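You operate a simulated robot arm through the tools that you are given. There is no shell and no other tool. Be economical: measure what you need, move in short steps, check, and stop when the job is done.

You run a simulated robot arm. Do the job below in one go: nothing can be reset, and whatever is moved stays where it is left.

Task
Put the grey cup on top of the yellow tin.

Only the result counts: the job must be done as asked and must still hold three seconds after the hand-in. Knocking over, shifting, dropping, spilling or breaking anything else fails it.

Robot
A 7-joint arm with a two-finger parallel gripper, fixed in place. Base frame: the origin is at the foot of the arm, x ahead of it, y to its left, z up; the work surface is at about z = 0. Units: mm, degrees, N and s.
With the tool pointing down near the work surface it reaches from about 240 to 620 mm from the base axis. Its first joint turns from -66.0 to 66.0 degrees. Payload 2.6 kg.
Tool frame: the origin (TCP) lies between the finger pads and is the grasp point; the fingertips stand 30 mm ahead of it; z points along the fingers, y is the line along which they close. Largest opening 94 mm; finger width 28, thickness 10; the body of the gripper, 50 by 96 mm, starts 55 mm behind the TCP.
Orientation is told as [roll, pitch, yaw] about the base's x, y, z axes, in that order, counted from this pose: with the fingers straight down and closing along the base's y, the tool's x points along the base's -x, its y along +y and its z along -z.

Tools
- The arm moves only by the tool nudge_tool. Its argument "steps" is a list of rows, each a list of 7 numbers: the shift along the base's x, y, z in units of 250 mm (1.0 is 250 mm), then the turn, a rotation vector about the base's x, y, z in units of 180 degrees (1.0 is 180 degrees), then the closure, from 0 (fully open) to 1 (shut). In form: [[tx, ty, tz, rx, ry, rz, jaw], ...]. A call has 1 to 12 rows; each row is the pose to reach, as a shift and turn from the pose commanded when the call began. A call with a number of a shift or a turn outside -1 to 1 is refused whole. Each row takes 0.2 s and may step no farther than 50 mm and 8.6 degrees from the row before; otherwise, or with a gripper value out of range, the whole call is refused. Where a pose cannot be reached the arm comes as near as it can. A force on the tool above 40 N (or 10 N above the force at the start of the call, whichever is more), or a blocked arm, ends the call early, and 0.2 s more pass. Each finger travels about 72 mm/s and halts on what it meets, pressing with about 20 N; the grip force reading is that of the motor and also rises with nothing between the fingers. The clock runs only during rows and for 0.2 s after the last one: add rows that repeat a pose to give the fingers time. The reply holds the time, the measured pose of the TCP, the force on the tool along the base axes, the opening and the grip force, in the units named above and with some noise, and new pictures: "views" is both (left out), scene, wrist or none.
- Cameras (640 x 400 px; columns grow to the right, rows downward): "scene" is fixed at [45.3, 435.7, 577.4]; the picture's right is [-0.71, -0.71, 0.00], its down [-0.30, 0.30, -0.91] and it looks along [0.64, -0.64, -0.42] (base axes); focal length 318 px, centre (320, 200). "wrist" rides on the gripper at [-37, 0, -58] in the tool frame; the picture's right is [0.00, -1.00, 0.00], its down [0.97, 0.00, -0.24] and it looks along [0.24, 0.00, 0.97] (tool axes); focal length 218 px, centre (320, 200).
- probe_pixels(camera, pixels): for up to 12 pixels [column, row] of the newest picture of that camera ("zoom" is the newest enlarged one), the place [x, y, z] in the base frame of the surface seen there, good to about 2 mm. The clock stands still meanwhile.
- zoom(camera, box): a new picture of the part [left, top, right, bottom] of that camera's present view, enlarged. The clock stands still meanwhile.
- finish_job(): hands the job in; it is judged then, once.

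Keep the steps short. Do not move on a guess: measure, check each grasp and each placing, and mend mistakes. In all there are 60 turns and 150 pictures (those below and enlarged ones count). Leave the gripper open and the arm clear of the work at the hand-in unless told otherwise, and finish with a single line.

The tools are called after "Call:" by a JSON object that holds its "method" and its "body". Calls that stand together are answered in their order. nudge_tool: Moves the arm, as the interface text tells. Its arguments: {"type":"object","properties":{"steps":{"type":"array","items":{"type":"array","items":{"type":"number"}}},"views":{"type":"string","enum":["both","scene","wrist","none"]}},"required":["steps"]} The other tools are called the same way: probe_pixels (camera, pixels) gives the place of the surface under pixels of a picture; zoom (camera, box) takes an enlarged picture of a part of a camera's view; finish_job () hands the job in.

At the start:

```text
t: 0.0
tcp_pos: [382.8, -32.8, 402.0]
ee_rot: [0.0, 0.0, 0.0]
force: [0.2, 0.7, 0.1]
gripper_width: 93.8
grasp_force: 0.0
```

scene: 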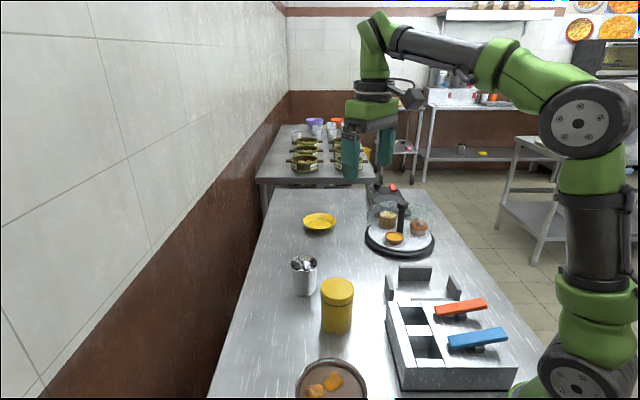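
wrist: 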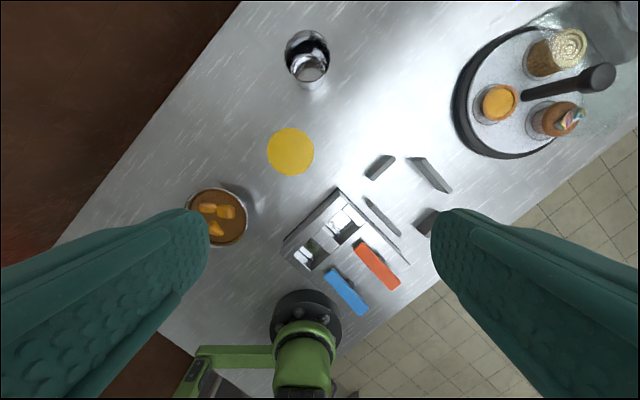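

I see a grey cup near scene (304,275) and the yellow tin near (337,305). I'll zoom in on both.

Call:
{"method": "zoom", "body": {"camera": "scene", "box": [270, 230, 390, 345]}}

Call:
{"method": "zoom", "body": {"camera": "wrist", "box": [240, 10, 400, 190]}}

Call:
{"method": "probe_pixels", "body": {"camera": "scene", "pixels": [[337, 284], [322, 287], [352, 287], [337, 295], [337, 330], [304, 275], [304, 293], [296, 280], [314, 280], [304, 265], [330, 365], [320, 222]]}}

Call:
{"method": "probe_pixels", "body": {"camera": "wrist", "pixels": [[307, 68], [307, 35], [290, 55], [325, 55], [307, 85], [290, 152], [268, 152], [313, 152], [290, 130], [290, 174], [215, 215], [320, 250]]}}

```text
3.48 times, centred on (330, 288) of scene
```

zoom: 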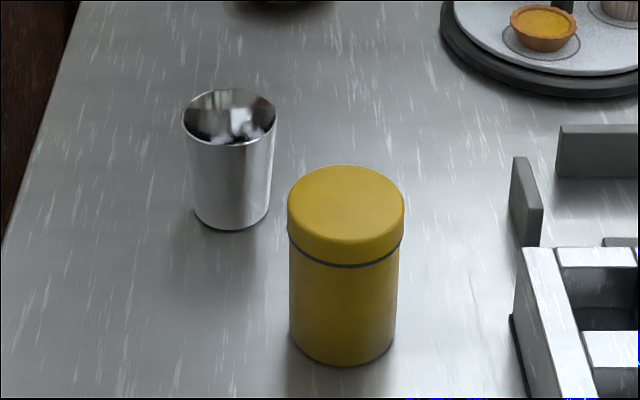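

```text
2.22 times, centred on (320, 100) of wrist
```

zoom: 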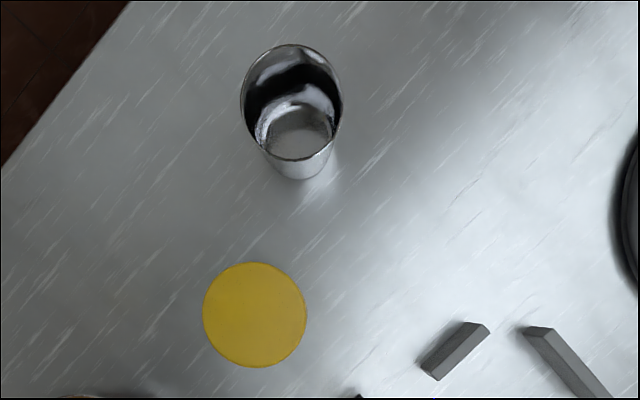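

```text
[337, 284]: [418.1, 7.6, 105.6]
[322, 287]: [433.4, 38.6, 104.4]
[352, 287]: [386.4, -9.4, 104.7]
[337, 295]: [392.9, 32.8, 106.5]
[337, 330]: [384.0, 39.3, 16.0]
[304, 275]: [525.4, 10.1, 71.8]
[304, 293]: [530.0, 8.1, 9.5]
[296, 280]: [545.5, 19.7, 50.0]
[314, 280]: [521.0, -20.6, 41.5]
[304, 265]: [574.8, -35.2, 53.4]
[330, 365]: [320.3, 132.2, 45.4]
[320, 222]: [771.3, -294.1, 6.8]
```

```text
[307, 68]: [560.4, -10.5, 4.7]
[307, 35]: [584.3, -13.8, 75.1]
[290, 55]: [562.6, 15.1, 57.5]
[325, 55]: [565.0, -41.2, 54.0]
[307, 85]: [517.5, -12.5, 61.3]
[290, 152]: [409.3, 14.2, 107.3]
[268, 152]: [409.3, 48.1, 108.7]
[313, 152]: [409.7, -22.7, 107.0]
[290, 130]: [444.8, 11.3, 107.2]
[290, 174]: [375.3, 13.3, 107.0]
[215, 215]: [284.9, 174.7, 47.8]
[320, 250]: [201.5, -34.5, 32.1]
```

The cup is empty. The tin's top is at about (409, 13, 107). Next I measure the cup's rim and floor in the zoomed picture.

Call:
{"method": "probe_pixels", "body": {"camera": "zoom", "pixels": [[243, 100], [340, 100], [290, 46], [298, 157], [298, 162], [300, 175], [300, 135], [255, 65], [328, 62], [262, 145], [332, 140], [290, 315]]}}

```text
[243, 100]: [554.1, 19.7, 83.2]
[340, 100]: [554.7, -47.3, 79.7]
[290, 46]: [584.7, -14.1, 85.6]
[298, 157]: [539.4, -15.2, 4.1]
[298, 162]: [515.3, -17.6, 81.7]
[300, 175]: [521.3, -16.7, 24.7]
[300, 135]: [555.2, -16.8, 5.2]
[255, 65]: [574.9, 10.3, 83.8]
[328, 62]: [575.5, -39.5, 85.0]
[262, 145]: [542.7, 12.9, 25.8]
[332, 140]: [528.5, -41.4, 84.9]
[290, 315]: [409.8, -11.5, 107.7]
```

The cup's rim is centred at about (550, -14), about 68 mm across and 85 mm high. I move above it with the jaw open, to z of about 180.

Call:
{"method": "nudge_tool", "body": {"steps": [[0.1115, 0.0125, -0.148, 0, 0, 0, 0], [0.223, 0.025, -0.296, 0, 0, 0, 0], [0.3345, 0.0375, -0.444, 0, 0, 0, 0], [0.446, 0.05, -0.592, 0, 0, 0, 0], [0.5575, 0.0625, -0.74, 0, 0, 0, 0], [0.669, 0.075, -0.888, 0, 0, 0, 0], [0.669, 0.075, -0.888, 0, 0, 0, 0]]}}

```text
t: 1.6
tcp_pos: [550.6, -13.7, 178.9]
ee_rot: [0.0, -0.1, 0.0]
force: [0.0, 0.2, 0.4]
gripper_width: 93.9
grasp_force: 0.0
```

scene: 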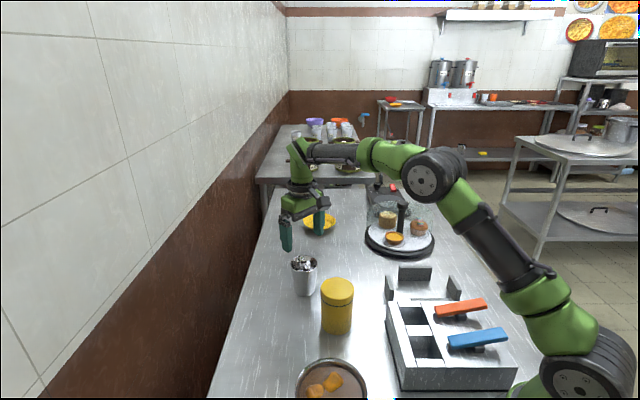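
wrist: 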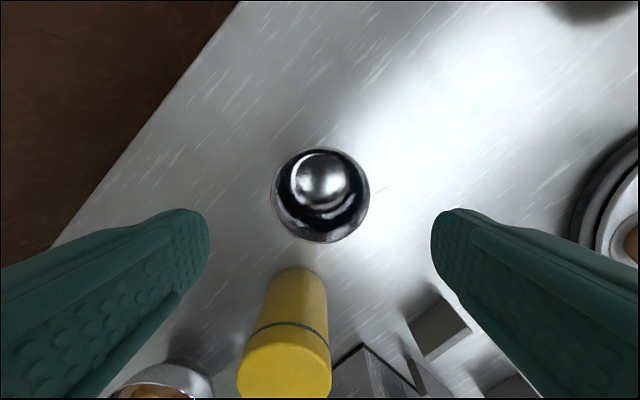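

The cup sits centred between the fingers, with its rim spanning (272–369, 147–243). I check the rim again before going down.

Call:
{"method": "probe_pixels", "body": {"camera": "wrist", "pixels": [[274, 195], [368, 195], [320, 149], [320, 242], [285, 330], [245, 370], [328, 370]]}}

```text
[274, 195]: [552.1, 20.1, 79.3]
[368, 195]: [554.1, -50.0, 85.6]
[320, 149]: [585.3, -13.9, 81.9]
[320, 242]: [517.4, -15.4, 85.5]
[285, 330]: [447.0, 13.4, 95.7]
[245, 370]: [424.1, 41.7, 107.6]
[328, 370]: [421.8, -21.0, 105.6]
```

The centre is confirmed at about (551, -14.5). I go straight down to z of about 50.

Call:
{"method": "nudge_tool", "body": {"steps": [[0, -0.003, -0.13, 0, 0, 0, 0], [0, -0.003, -0.26, 0, 0, 0, 0], [0, -0.003, -0.39, 0, 0, 0, 0], [0, -0.003, -0.516, 0, 0, 0, 0], [0, -0.003, -0.516, 0, 0, 0, 0]]}}

```text
t: 2.8
tcp_pos: [549.4, -16.3, 49.5]
ee_rot: [-0.1, 0.0, 0.0]
force: [0.7, 0.8, 0.0]
gripper_width: 93.9
grasp_force: 0.0
```

scene: 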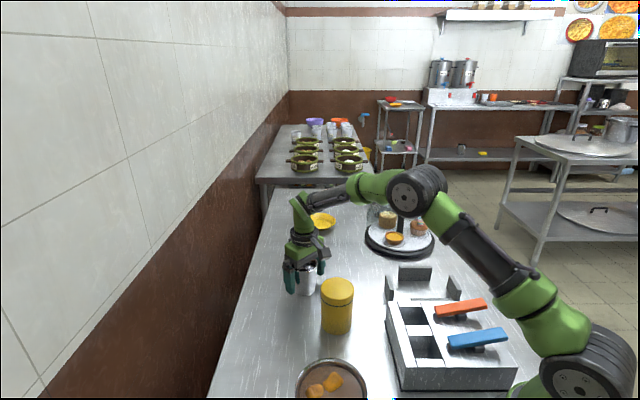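
wrist: 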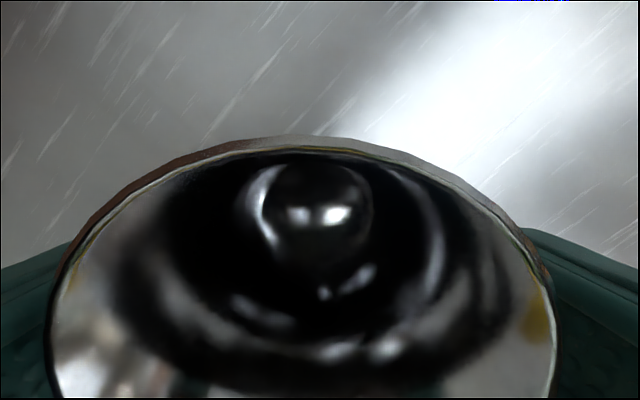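

The cup is between the fingers and nothing is touching. I close the jaw in place.

Call:
{"method": "nudge_tool", "body": {"steps": [[0, 0, 0, 0, 0, 0, 0.2], [0, 0, 0, 0, 0, 0, 0.35], [0, 0, 0, 0, 0, 0, 0.5], [0, 0, 0, 0, 0, 0, 0.5], [0, 0, 0, 0, 0, 0, 0.5]], "views": "wrist"}}

```text
t: 4.0
tcp_pos: [549.5, -16.7, 50.4]
ee_rot: [0.0, 0.0, 0.0]
force: [0.4, 0.0, -0.1]
gripper_width: 73.6
grasp_force: 20.2
```

wrist: 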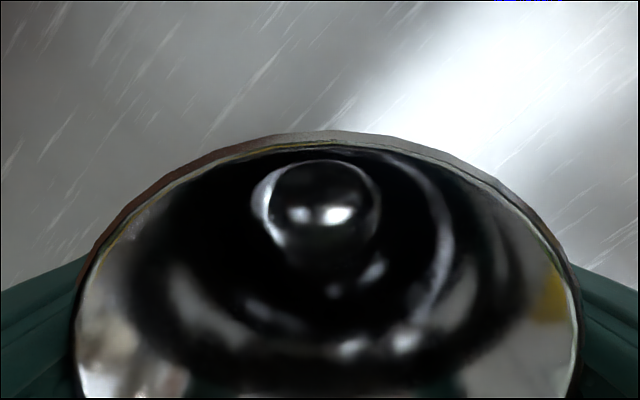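

It stopped at 73.6 mm with 20 N, so the cup is gripped. I lift slowly by 40 mm and check.

Call:
{"method": "nudge_tool", "body": {"steps": [[0, 0, 0.04, 0, 0, 0, 0.5], [0, 0, 0.08, 0, 0, 0, 0.5], [0, 0, 0.12, 0, 0, 0, 0.5], [0, 0, 0.16, 0, 0, 0, 0.5], [0, 0, 0.16, 0, 0, 0, 0.5]]}}

Call:
{"method": "zoom", "body": {"camera": "scene", "box": [250, 210, 390, 345]}}

```text
t: 5.2
tcp_pos: [550.0, -16.1, 92.3]
ee_rot: [0.1, 0.0, 0.0]
force: [-0.6, 0.3, -1.5]
gripper_width: 73.7
grasp_force: 20.1
```

scene: 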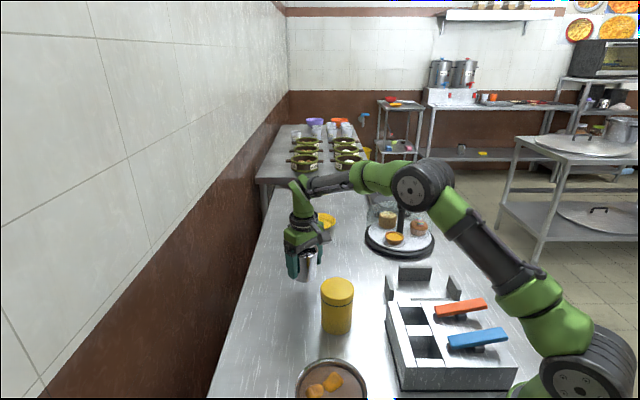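
wrist: 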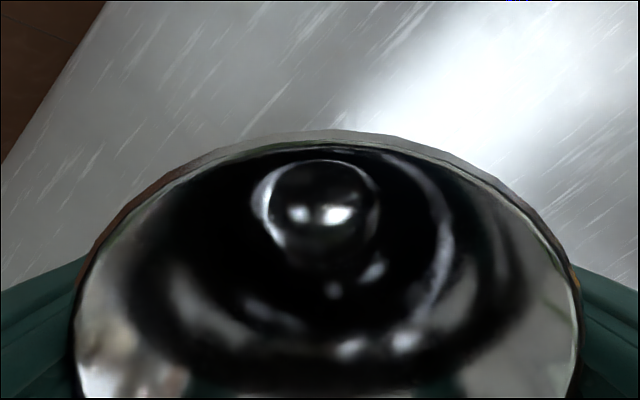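

```text
2.96 times, centred on (320, 278) of scene
```

zoom: 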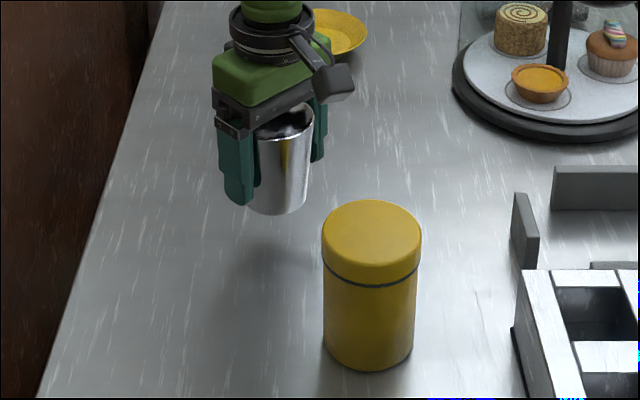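

The cup is held, but it may be tilted a little. I take a closer look before moving on.

Call:
{"method": "zoom", "body": {"camera": "scene", "box": [280, 235, 340, 290]}}

Call:
{"method": "probe_pixels", "body": {"camera": "wrist", "pixels": [[320, 133], [200, 155], [450, 155], [90, 280], [565, 270], [78, 340], [577, 340]]}}

```text
7.27 times, centred on (310, 262) of scene
```

zoom: 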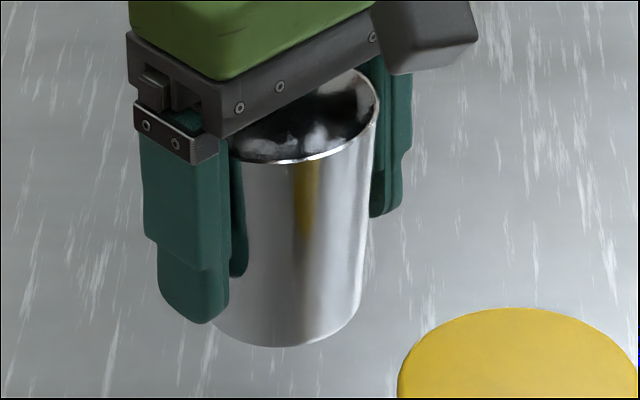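

```text
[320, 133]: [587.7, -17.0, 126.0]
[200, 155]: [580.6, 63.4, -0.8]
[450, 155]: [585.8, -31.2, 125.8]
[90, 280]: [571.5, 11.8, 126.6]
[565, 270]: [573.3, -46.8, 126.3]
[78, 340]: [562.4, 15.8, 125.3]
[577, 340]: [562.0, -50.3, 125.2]
```

The rim probes as level at z of about 126. I also probe the cup's lower edge in the zoom for tilt and bottom height.

Call:
{"method": "probe_pixels", "body": {"camera": "zoom", "pixels": [[285, 341], [335, 334], [357, 310], [235, 331], [285, 250], [285, 170], [340, 150], [362, 130], [340, 240], [250, 165], [350, 82], [250, 300]]}}

```text
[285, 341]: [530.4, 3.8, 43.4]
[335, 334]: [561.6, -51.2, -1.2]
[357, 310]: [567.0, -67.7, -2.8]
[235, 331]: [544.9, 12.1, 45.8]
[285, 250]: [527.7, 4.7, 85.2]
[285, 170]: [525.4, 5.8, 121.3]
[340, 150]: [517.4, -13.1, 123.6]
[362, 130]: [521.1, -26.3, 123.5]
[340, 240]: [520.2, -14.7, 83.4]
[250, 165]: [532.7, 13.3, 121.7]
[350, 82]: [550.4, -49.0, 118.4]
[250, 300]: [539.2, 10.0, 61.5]
```

The cup hangs upright, with its bottom at TCP − 50. I lift to z of about 197, then travel over the tin's centre (409.5, 13).

Call:
{"method": "nudge_tool", "body": {"steps": [[0, 0, 0.14, 0, 0, 0, 0.5], [0, 0, 0.28, 0, 0, 0, 0.5], [0, 0, 0.42, 0, 0, 0, 0.5], [-0.114, 0.024, 0.42, 0, 0, 0, 0.5], [-0.228, 0.048, 0.42, 0, 0, 0, 0.5], [-0.342, 0.072, 0.42, 0, 0, 0, 0.5], [-0.456, 0.096, 0.42, 0, 0, 0, 0.5], [-0.568, 0.12, 0.42, 0, 0, 0, 0.5], [-0.568, 0.12, 0.42, 0, 0, 0, 0.5]]}}

Call:
{"method": "zoom", "body": {"camera": "scene", "box": [280, 190, 400, 345]}}

```text
t: 7.2
tcp_pos: [407.5, 15.8, 196.4]
ee_rot: [0.0, 0.0, 0.1]
force: [-0.2, -1.1, -1.5]
gripper_width: 73.5
grasp_force: 20.4
```

scene: 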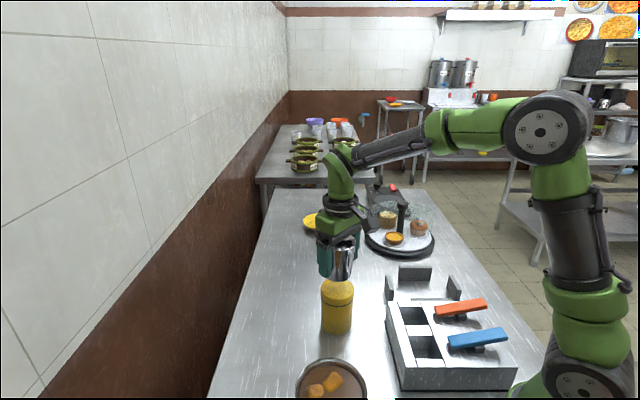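
wrist: 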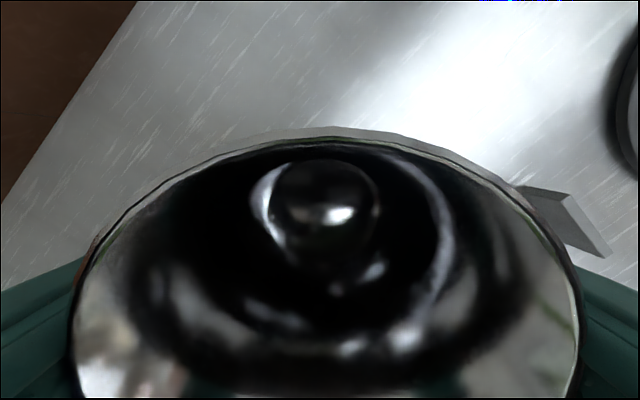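

```text
2.58 times, centred on (340, 268) of scene
```

zoom: 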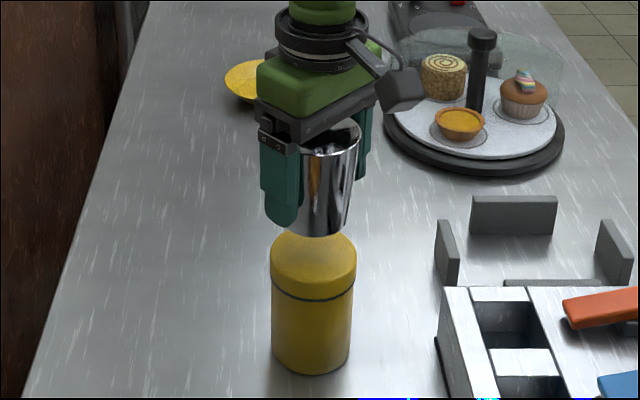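

The finger hides the cup's left side, so I probe the cup's lower and rim edges and the tin's top to check alignment.

Call:
{"method": "probe_pixels", "body": {"camera": "zoom", "pixels": [[320, 230], [340, 225], [305, 228], [354, 165], [330, 165], [310, 165], [313, 275], [273, 262], [354, 262], [313, 245]]}}

Call:
{"method": "probe_pixels", "body": {"camera": "wrist", "pixels": [[325, 129], [90, 280], [565, 270], [78, 340], [577, 340]]}}

```text
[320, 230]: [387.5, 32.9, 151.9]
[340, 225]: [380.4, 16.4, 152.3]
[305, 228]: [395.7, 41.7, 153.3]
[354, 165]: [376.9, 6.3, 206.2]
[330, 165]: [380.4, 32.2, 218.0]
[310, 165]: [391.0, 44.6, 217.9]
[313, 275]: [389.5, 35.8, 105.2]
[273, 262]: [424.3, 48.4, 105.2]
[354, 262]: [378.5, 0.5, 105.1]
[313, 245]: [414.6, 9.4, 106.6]
```

```text
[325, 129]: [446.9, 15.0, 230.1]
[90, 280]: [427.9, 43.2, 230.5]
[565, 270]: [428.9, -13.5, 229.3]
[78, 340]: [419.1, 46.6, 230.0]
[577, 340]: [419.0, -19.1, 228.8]
```

The cup's base is centred on about (409.5, 14), which matches the tin. Its bottom is about 40 mm above the tin's top, so I lower 37 mm.

Call:
{"method": "nudge_tool", "body": {"steps": [[0, 0, -0.05, 0, 0, 0, 0.5], [0, 0, -0.1, 0, 0, 0, 0.5], [0, 0, -0.128, 0, 0, 0, 0.5], [0, 0, -0.14, 0, 0, 0, 0.5], [0, 0, -0.148, 0, 0, 0, 0.5], [0, 0, -0.148, 0, 0, 0, 0.5]], "views": "scene"}}

Call:
{"method": "zoom", "body": {"camera": "scene", "box": [300, 225, 380, 345]}}

```text
t: 8.6
tcp_pos: [407.4, 15.1, 159.6]
ee_rot: [0.0, 0.1, 0.0]
force: [-0.5, 0.1, 0.7]
gripper_width: 73.4
grasp_force: 20.1
```

scene: 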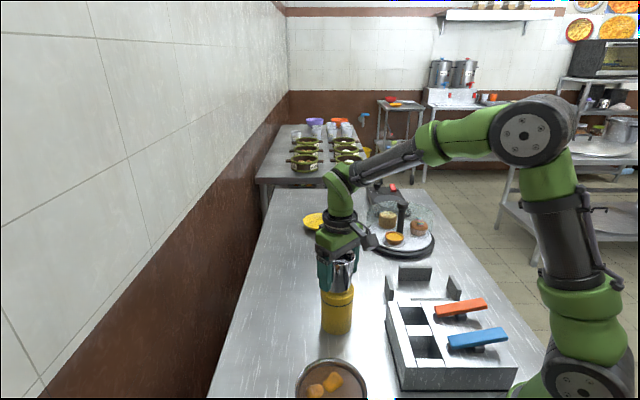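

```text
3.33 times, centred on (340, 285) of scene
```

zoom: 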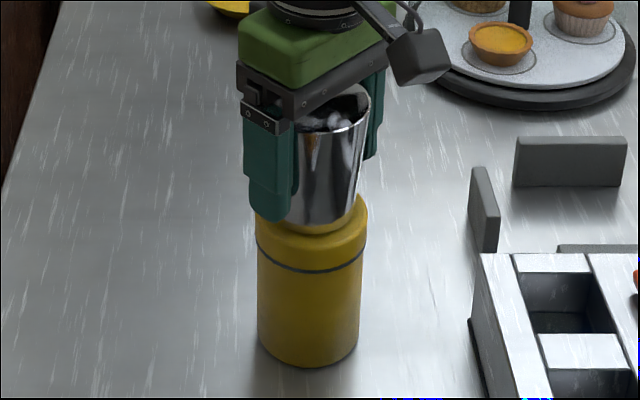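

There's no contact yet (z force 0.7 N). I lower 1.5 mm more and read the force.

Call:
{"method": "nudge_tool", "body": {"steps": [[0, 0, -0.003, 0, 0, 0, 0.5], [0, 0, -0.006, 0, 0, 0, 0.5], [0, 0, -0.006, 0, 0, 0, 0.5]], "views": "none"}}

```text
t: 9.4
tcp_pos: [408.1, 13.9, 158.4]
ee_rot: [0.0, -0.1, 0.0]
force: [-3.0, -0.9, 8.8]
gripper_width: 73.4
grasp_force: 19.4
```

The z force rose to 8.8 N, so the cup is touching. I check how it seats and probe for any gap.

Call:
{"method": "nudge_tool", "body": {"steps": [[0, 0, -0.001, 0, 0, 0, 0.5], [0, 0, -0.001, 0, 0, 0, 0.5]]}}

Call:
{"method": "zoom", "body": {"camera": "scene", "box": [310, 250, 370, 310]}}

```text
t: 10.0
tcp_pos: [410.0, 14.0, 159.1]
ee_rot: [0.0, -0.2, 0.0]
force: [-0.8, -0.6, 13.1]
gripper_width: 73.0
grasp_force: 19.6
```

scene: 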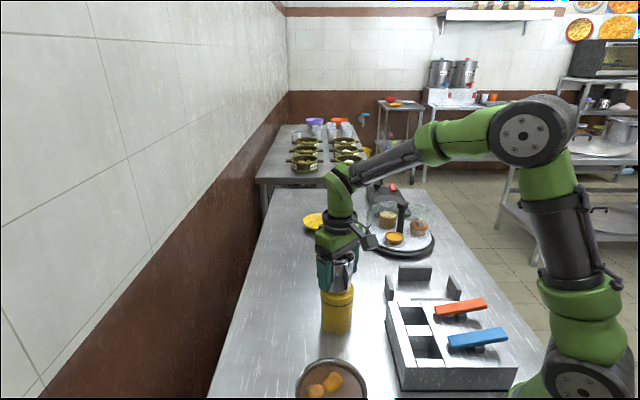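
wrist: 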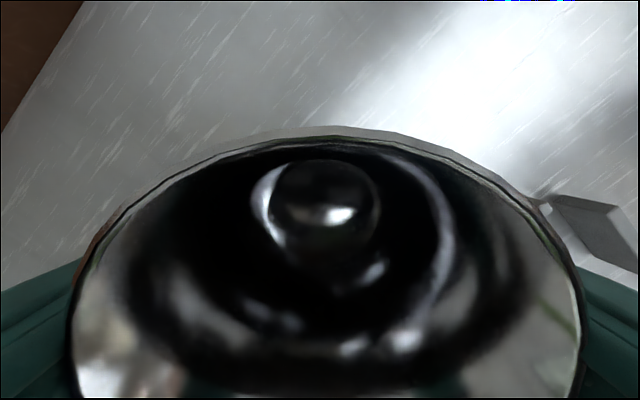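

```text
6.67 times, centred on (340, 280) of scene
```

zoom: 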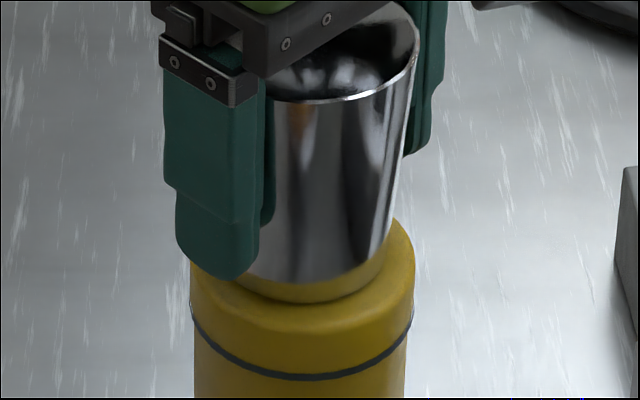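

The cup is seated near the middle of the tin with 13 N on it. I ease off slightly and open the jaw in small steps.

Call:
{"method": "nudge_tool", "body": {"steps": [[0, 0, 0.002, 0, 0, 0, 0.4], [0, 0, 0.002, 0, 0, 0, 0.25], [0, 0, 0.002, 0, 0, 0, 0.18], [0, 0, 0.002, 0, 0, 0, 0.12], [0, 0, 0.002, 0, 0, 0, 0.05], [0, 0, 0.002, 0, 0, 0, 0], [0, 0, 0.002, 0, 0, 0, 0]]}}

Call:
{"method": "zoom", "body": {"camera": "scene", "box": [310, 250, 370, 310]}}

```text
t: 11.6
tcp_pos: [408.0, 15.3, 157.7]
ee_rot: [0.0, -0.1, 0.0]
force: [-0.4, 0.1, 0.3]
gripper_width: 94.0
grasp_force: 0.0
```

scene: 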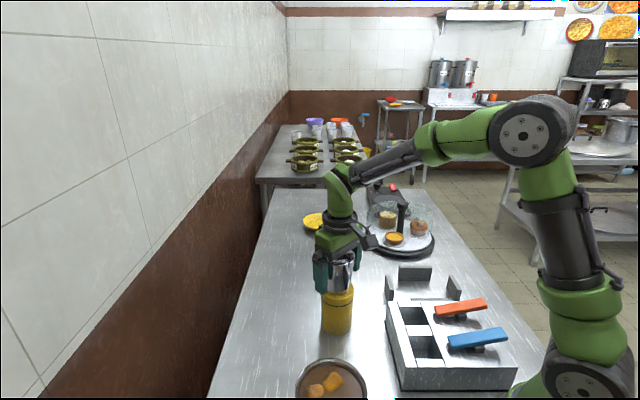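
wrist: 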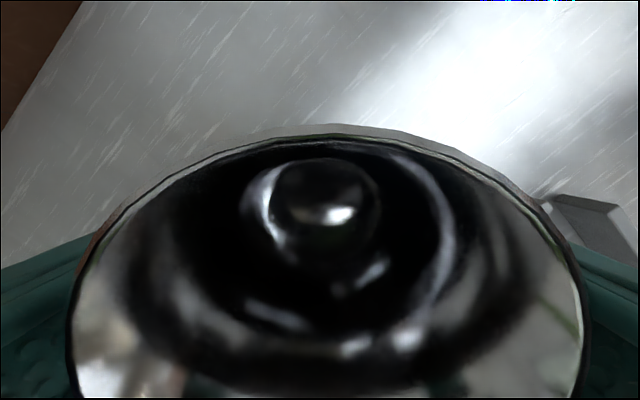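

```text
6.67 times, centred on (340, 280) of scene
```

zoom: 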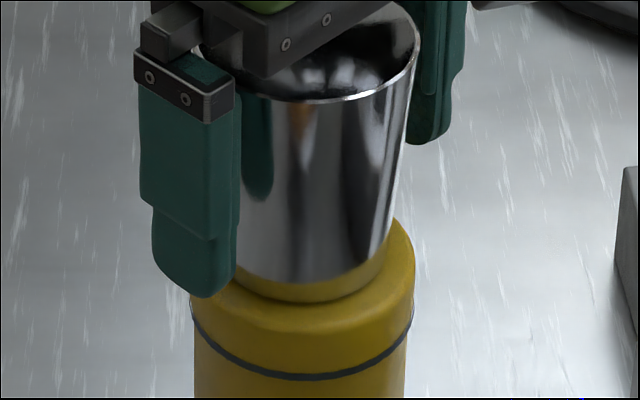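

The jaw is open and the cup stands still. I raise the arm straight up, clear of the work.

Call:
{"method": "nudge_tool", "body": {"steps": [[0, 0, 0.06, 0, 0, 0, 0], [0, 0, 0.16, 0, 0, 0, 0], [0, 0, 0.3, 0, 0, 0, 0], [0, 0, 0.45, 0, 0, 0, 0], [0, 0, 0.6, 0, 0, 0, 0], [0, 0, 0.75, 0, 0, 0, 0], [0, 0, 0.75, 0, 0, 0, 0]]}}

Call:
{"method": "zoom", "body": {"camera": "scene", "box": [280, 230, 400, 345]}}

```text
t: 13.2
tcp_pos: [405.7, 16.5, 345.7]
ee_rot: [0.0, 0.0, 0.0]
force: [0.3, 0.1, 1.3]
gripper_width: 93.8
grasp_force: 0.0
```

scene: 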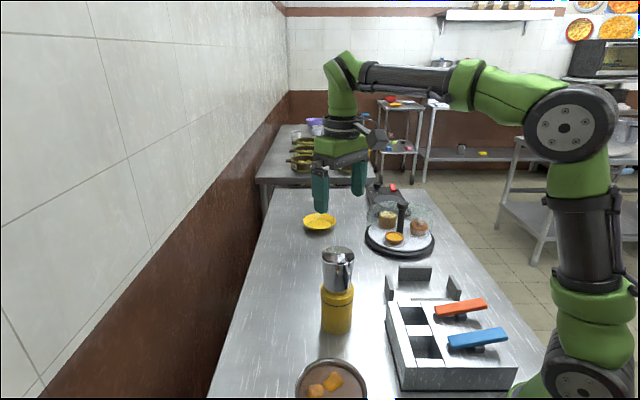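
wrist: 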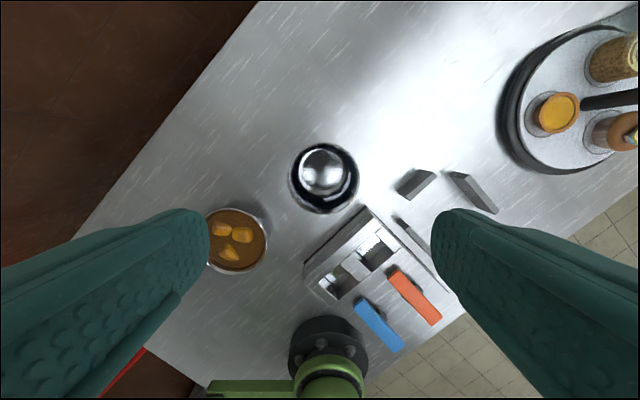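

```text
3.48 times, centred on (340, 288) of scene
```

zoom: 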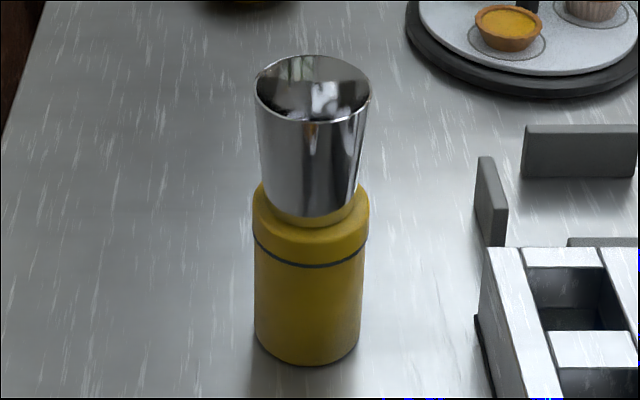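

The cup stands upright and centred on the tin, the tin is where it was, and the gripper is open and clear. I hand the job in.

Call:
{"method": "finish_job", "body": {}}

```text
The job is handed in.
```

The grey cup is standing upright on top of the yellow tin, nothing else was moved, and the gripper is open with the arm clear.
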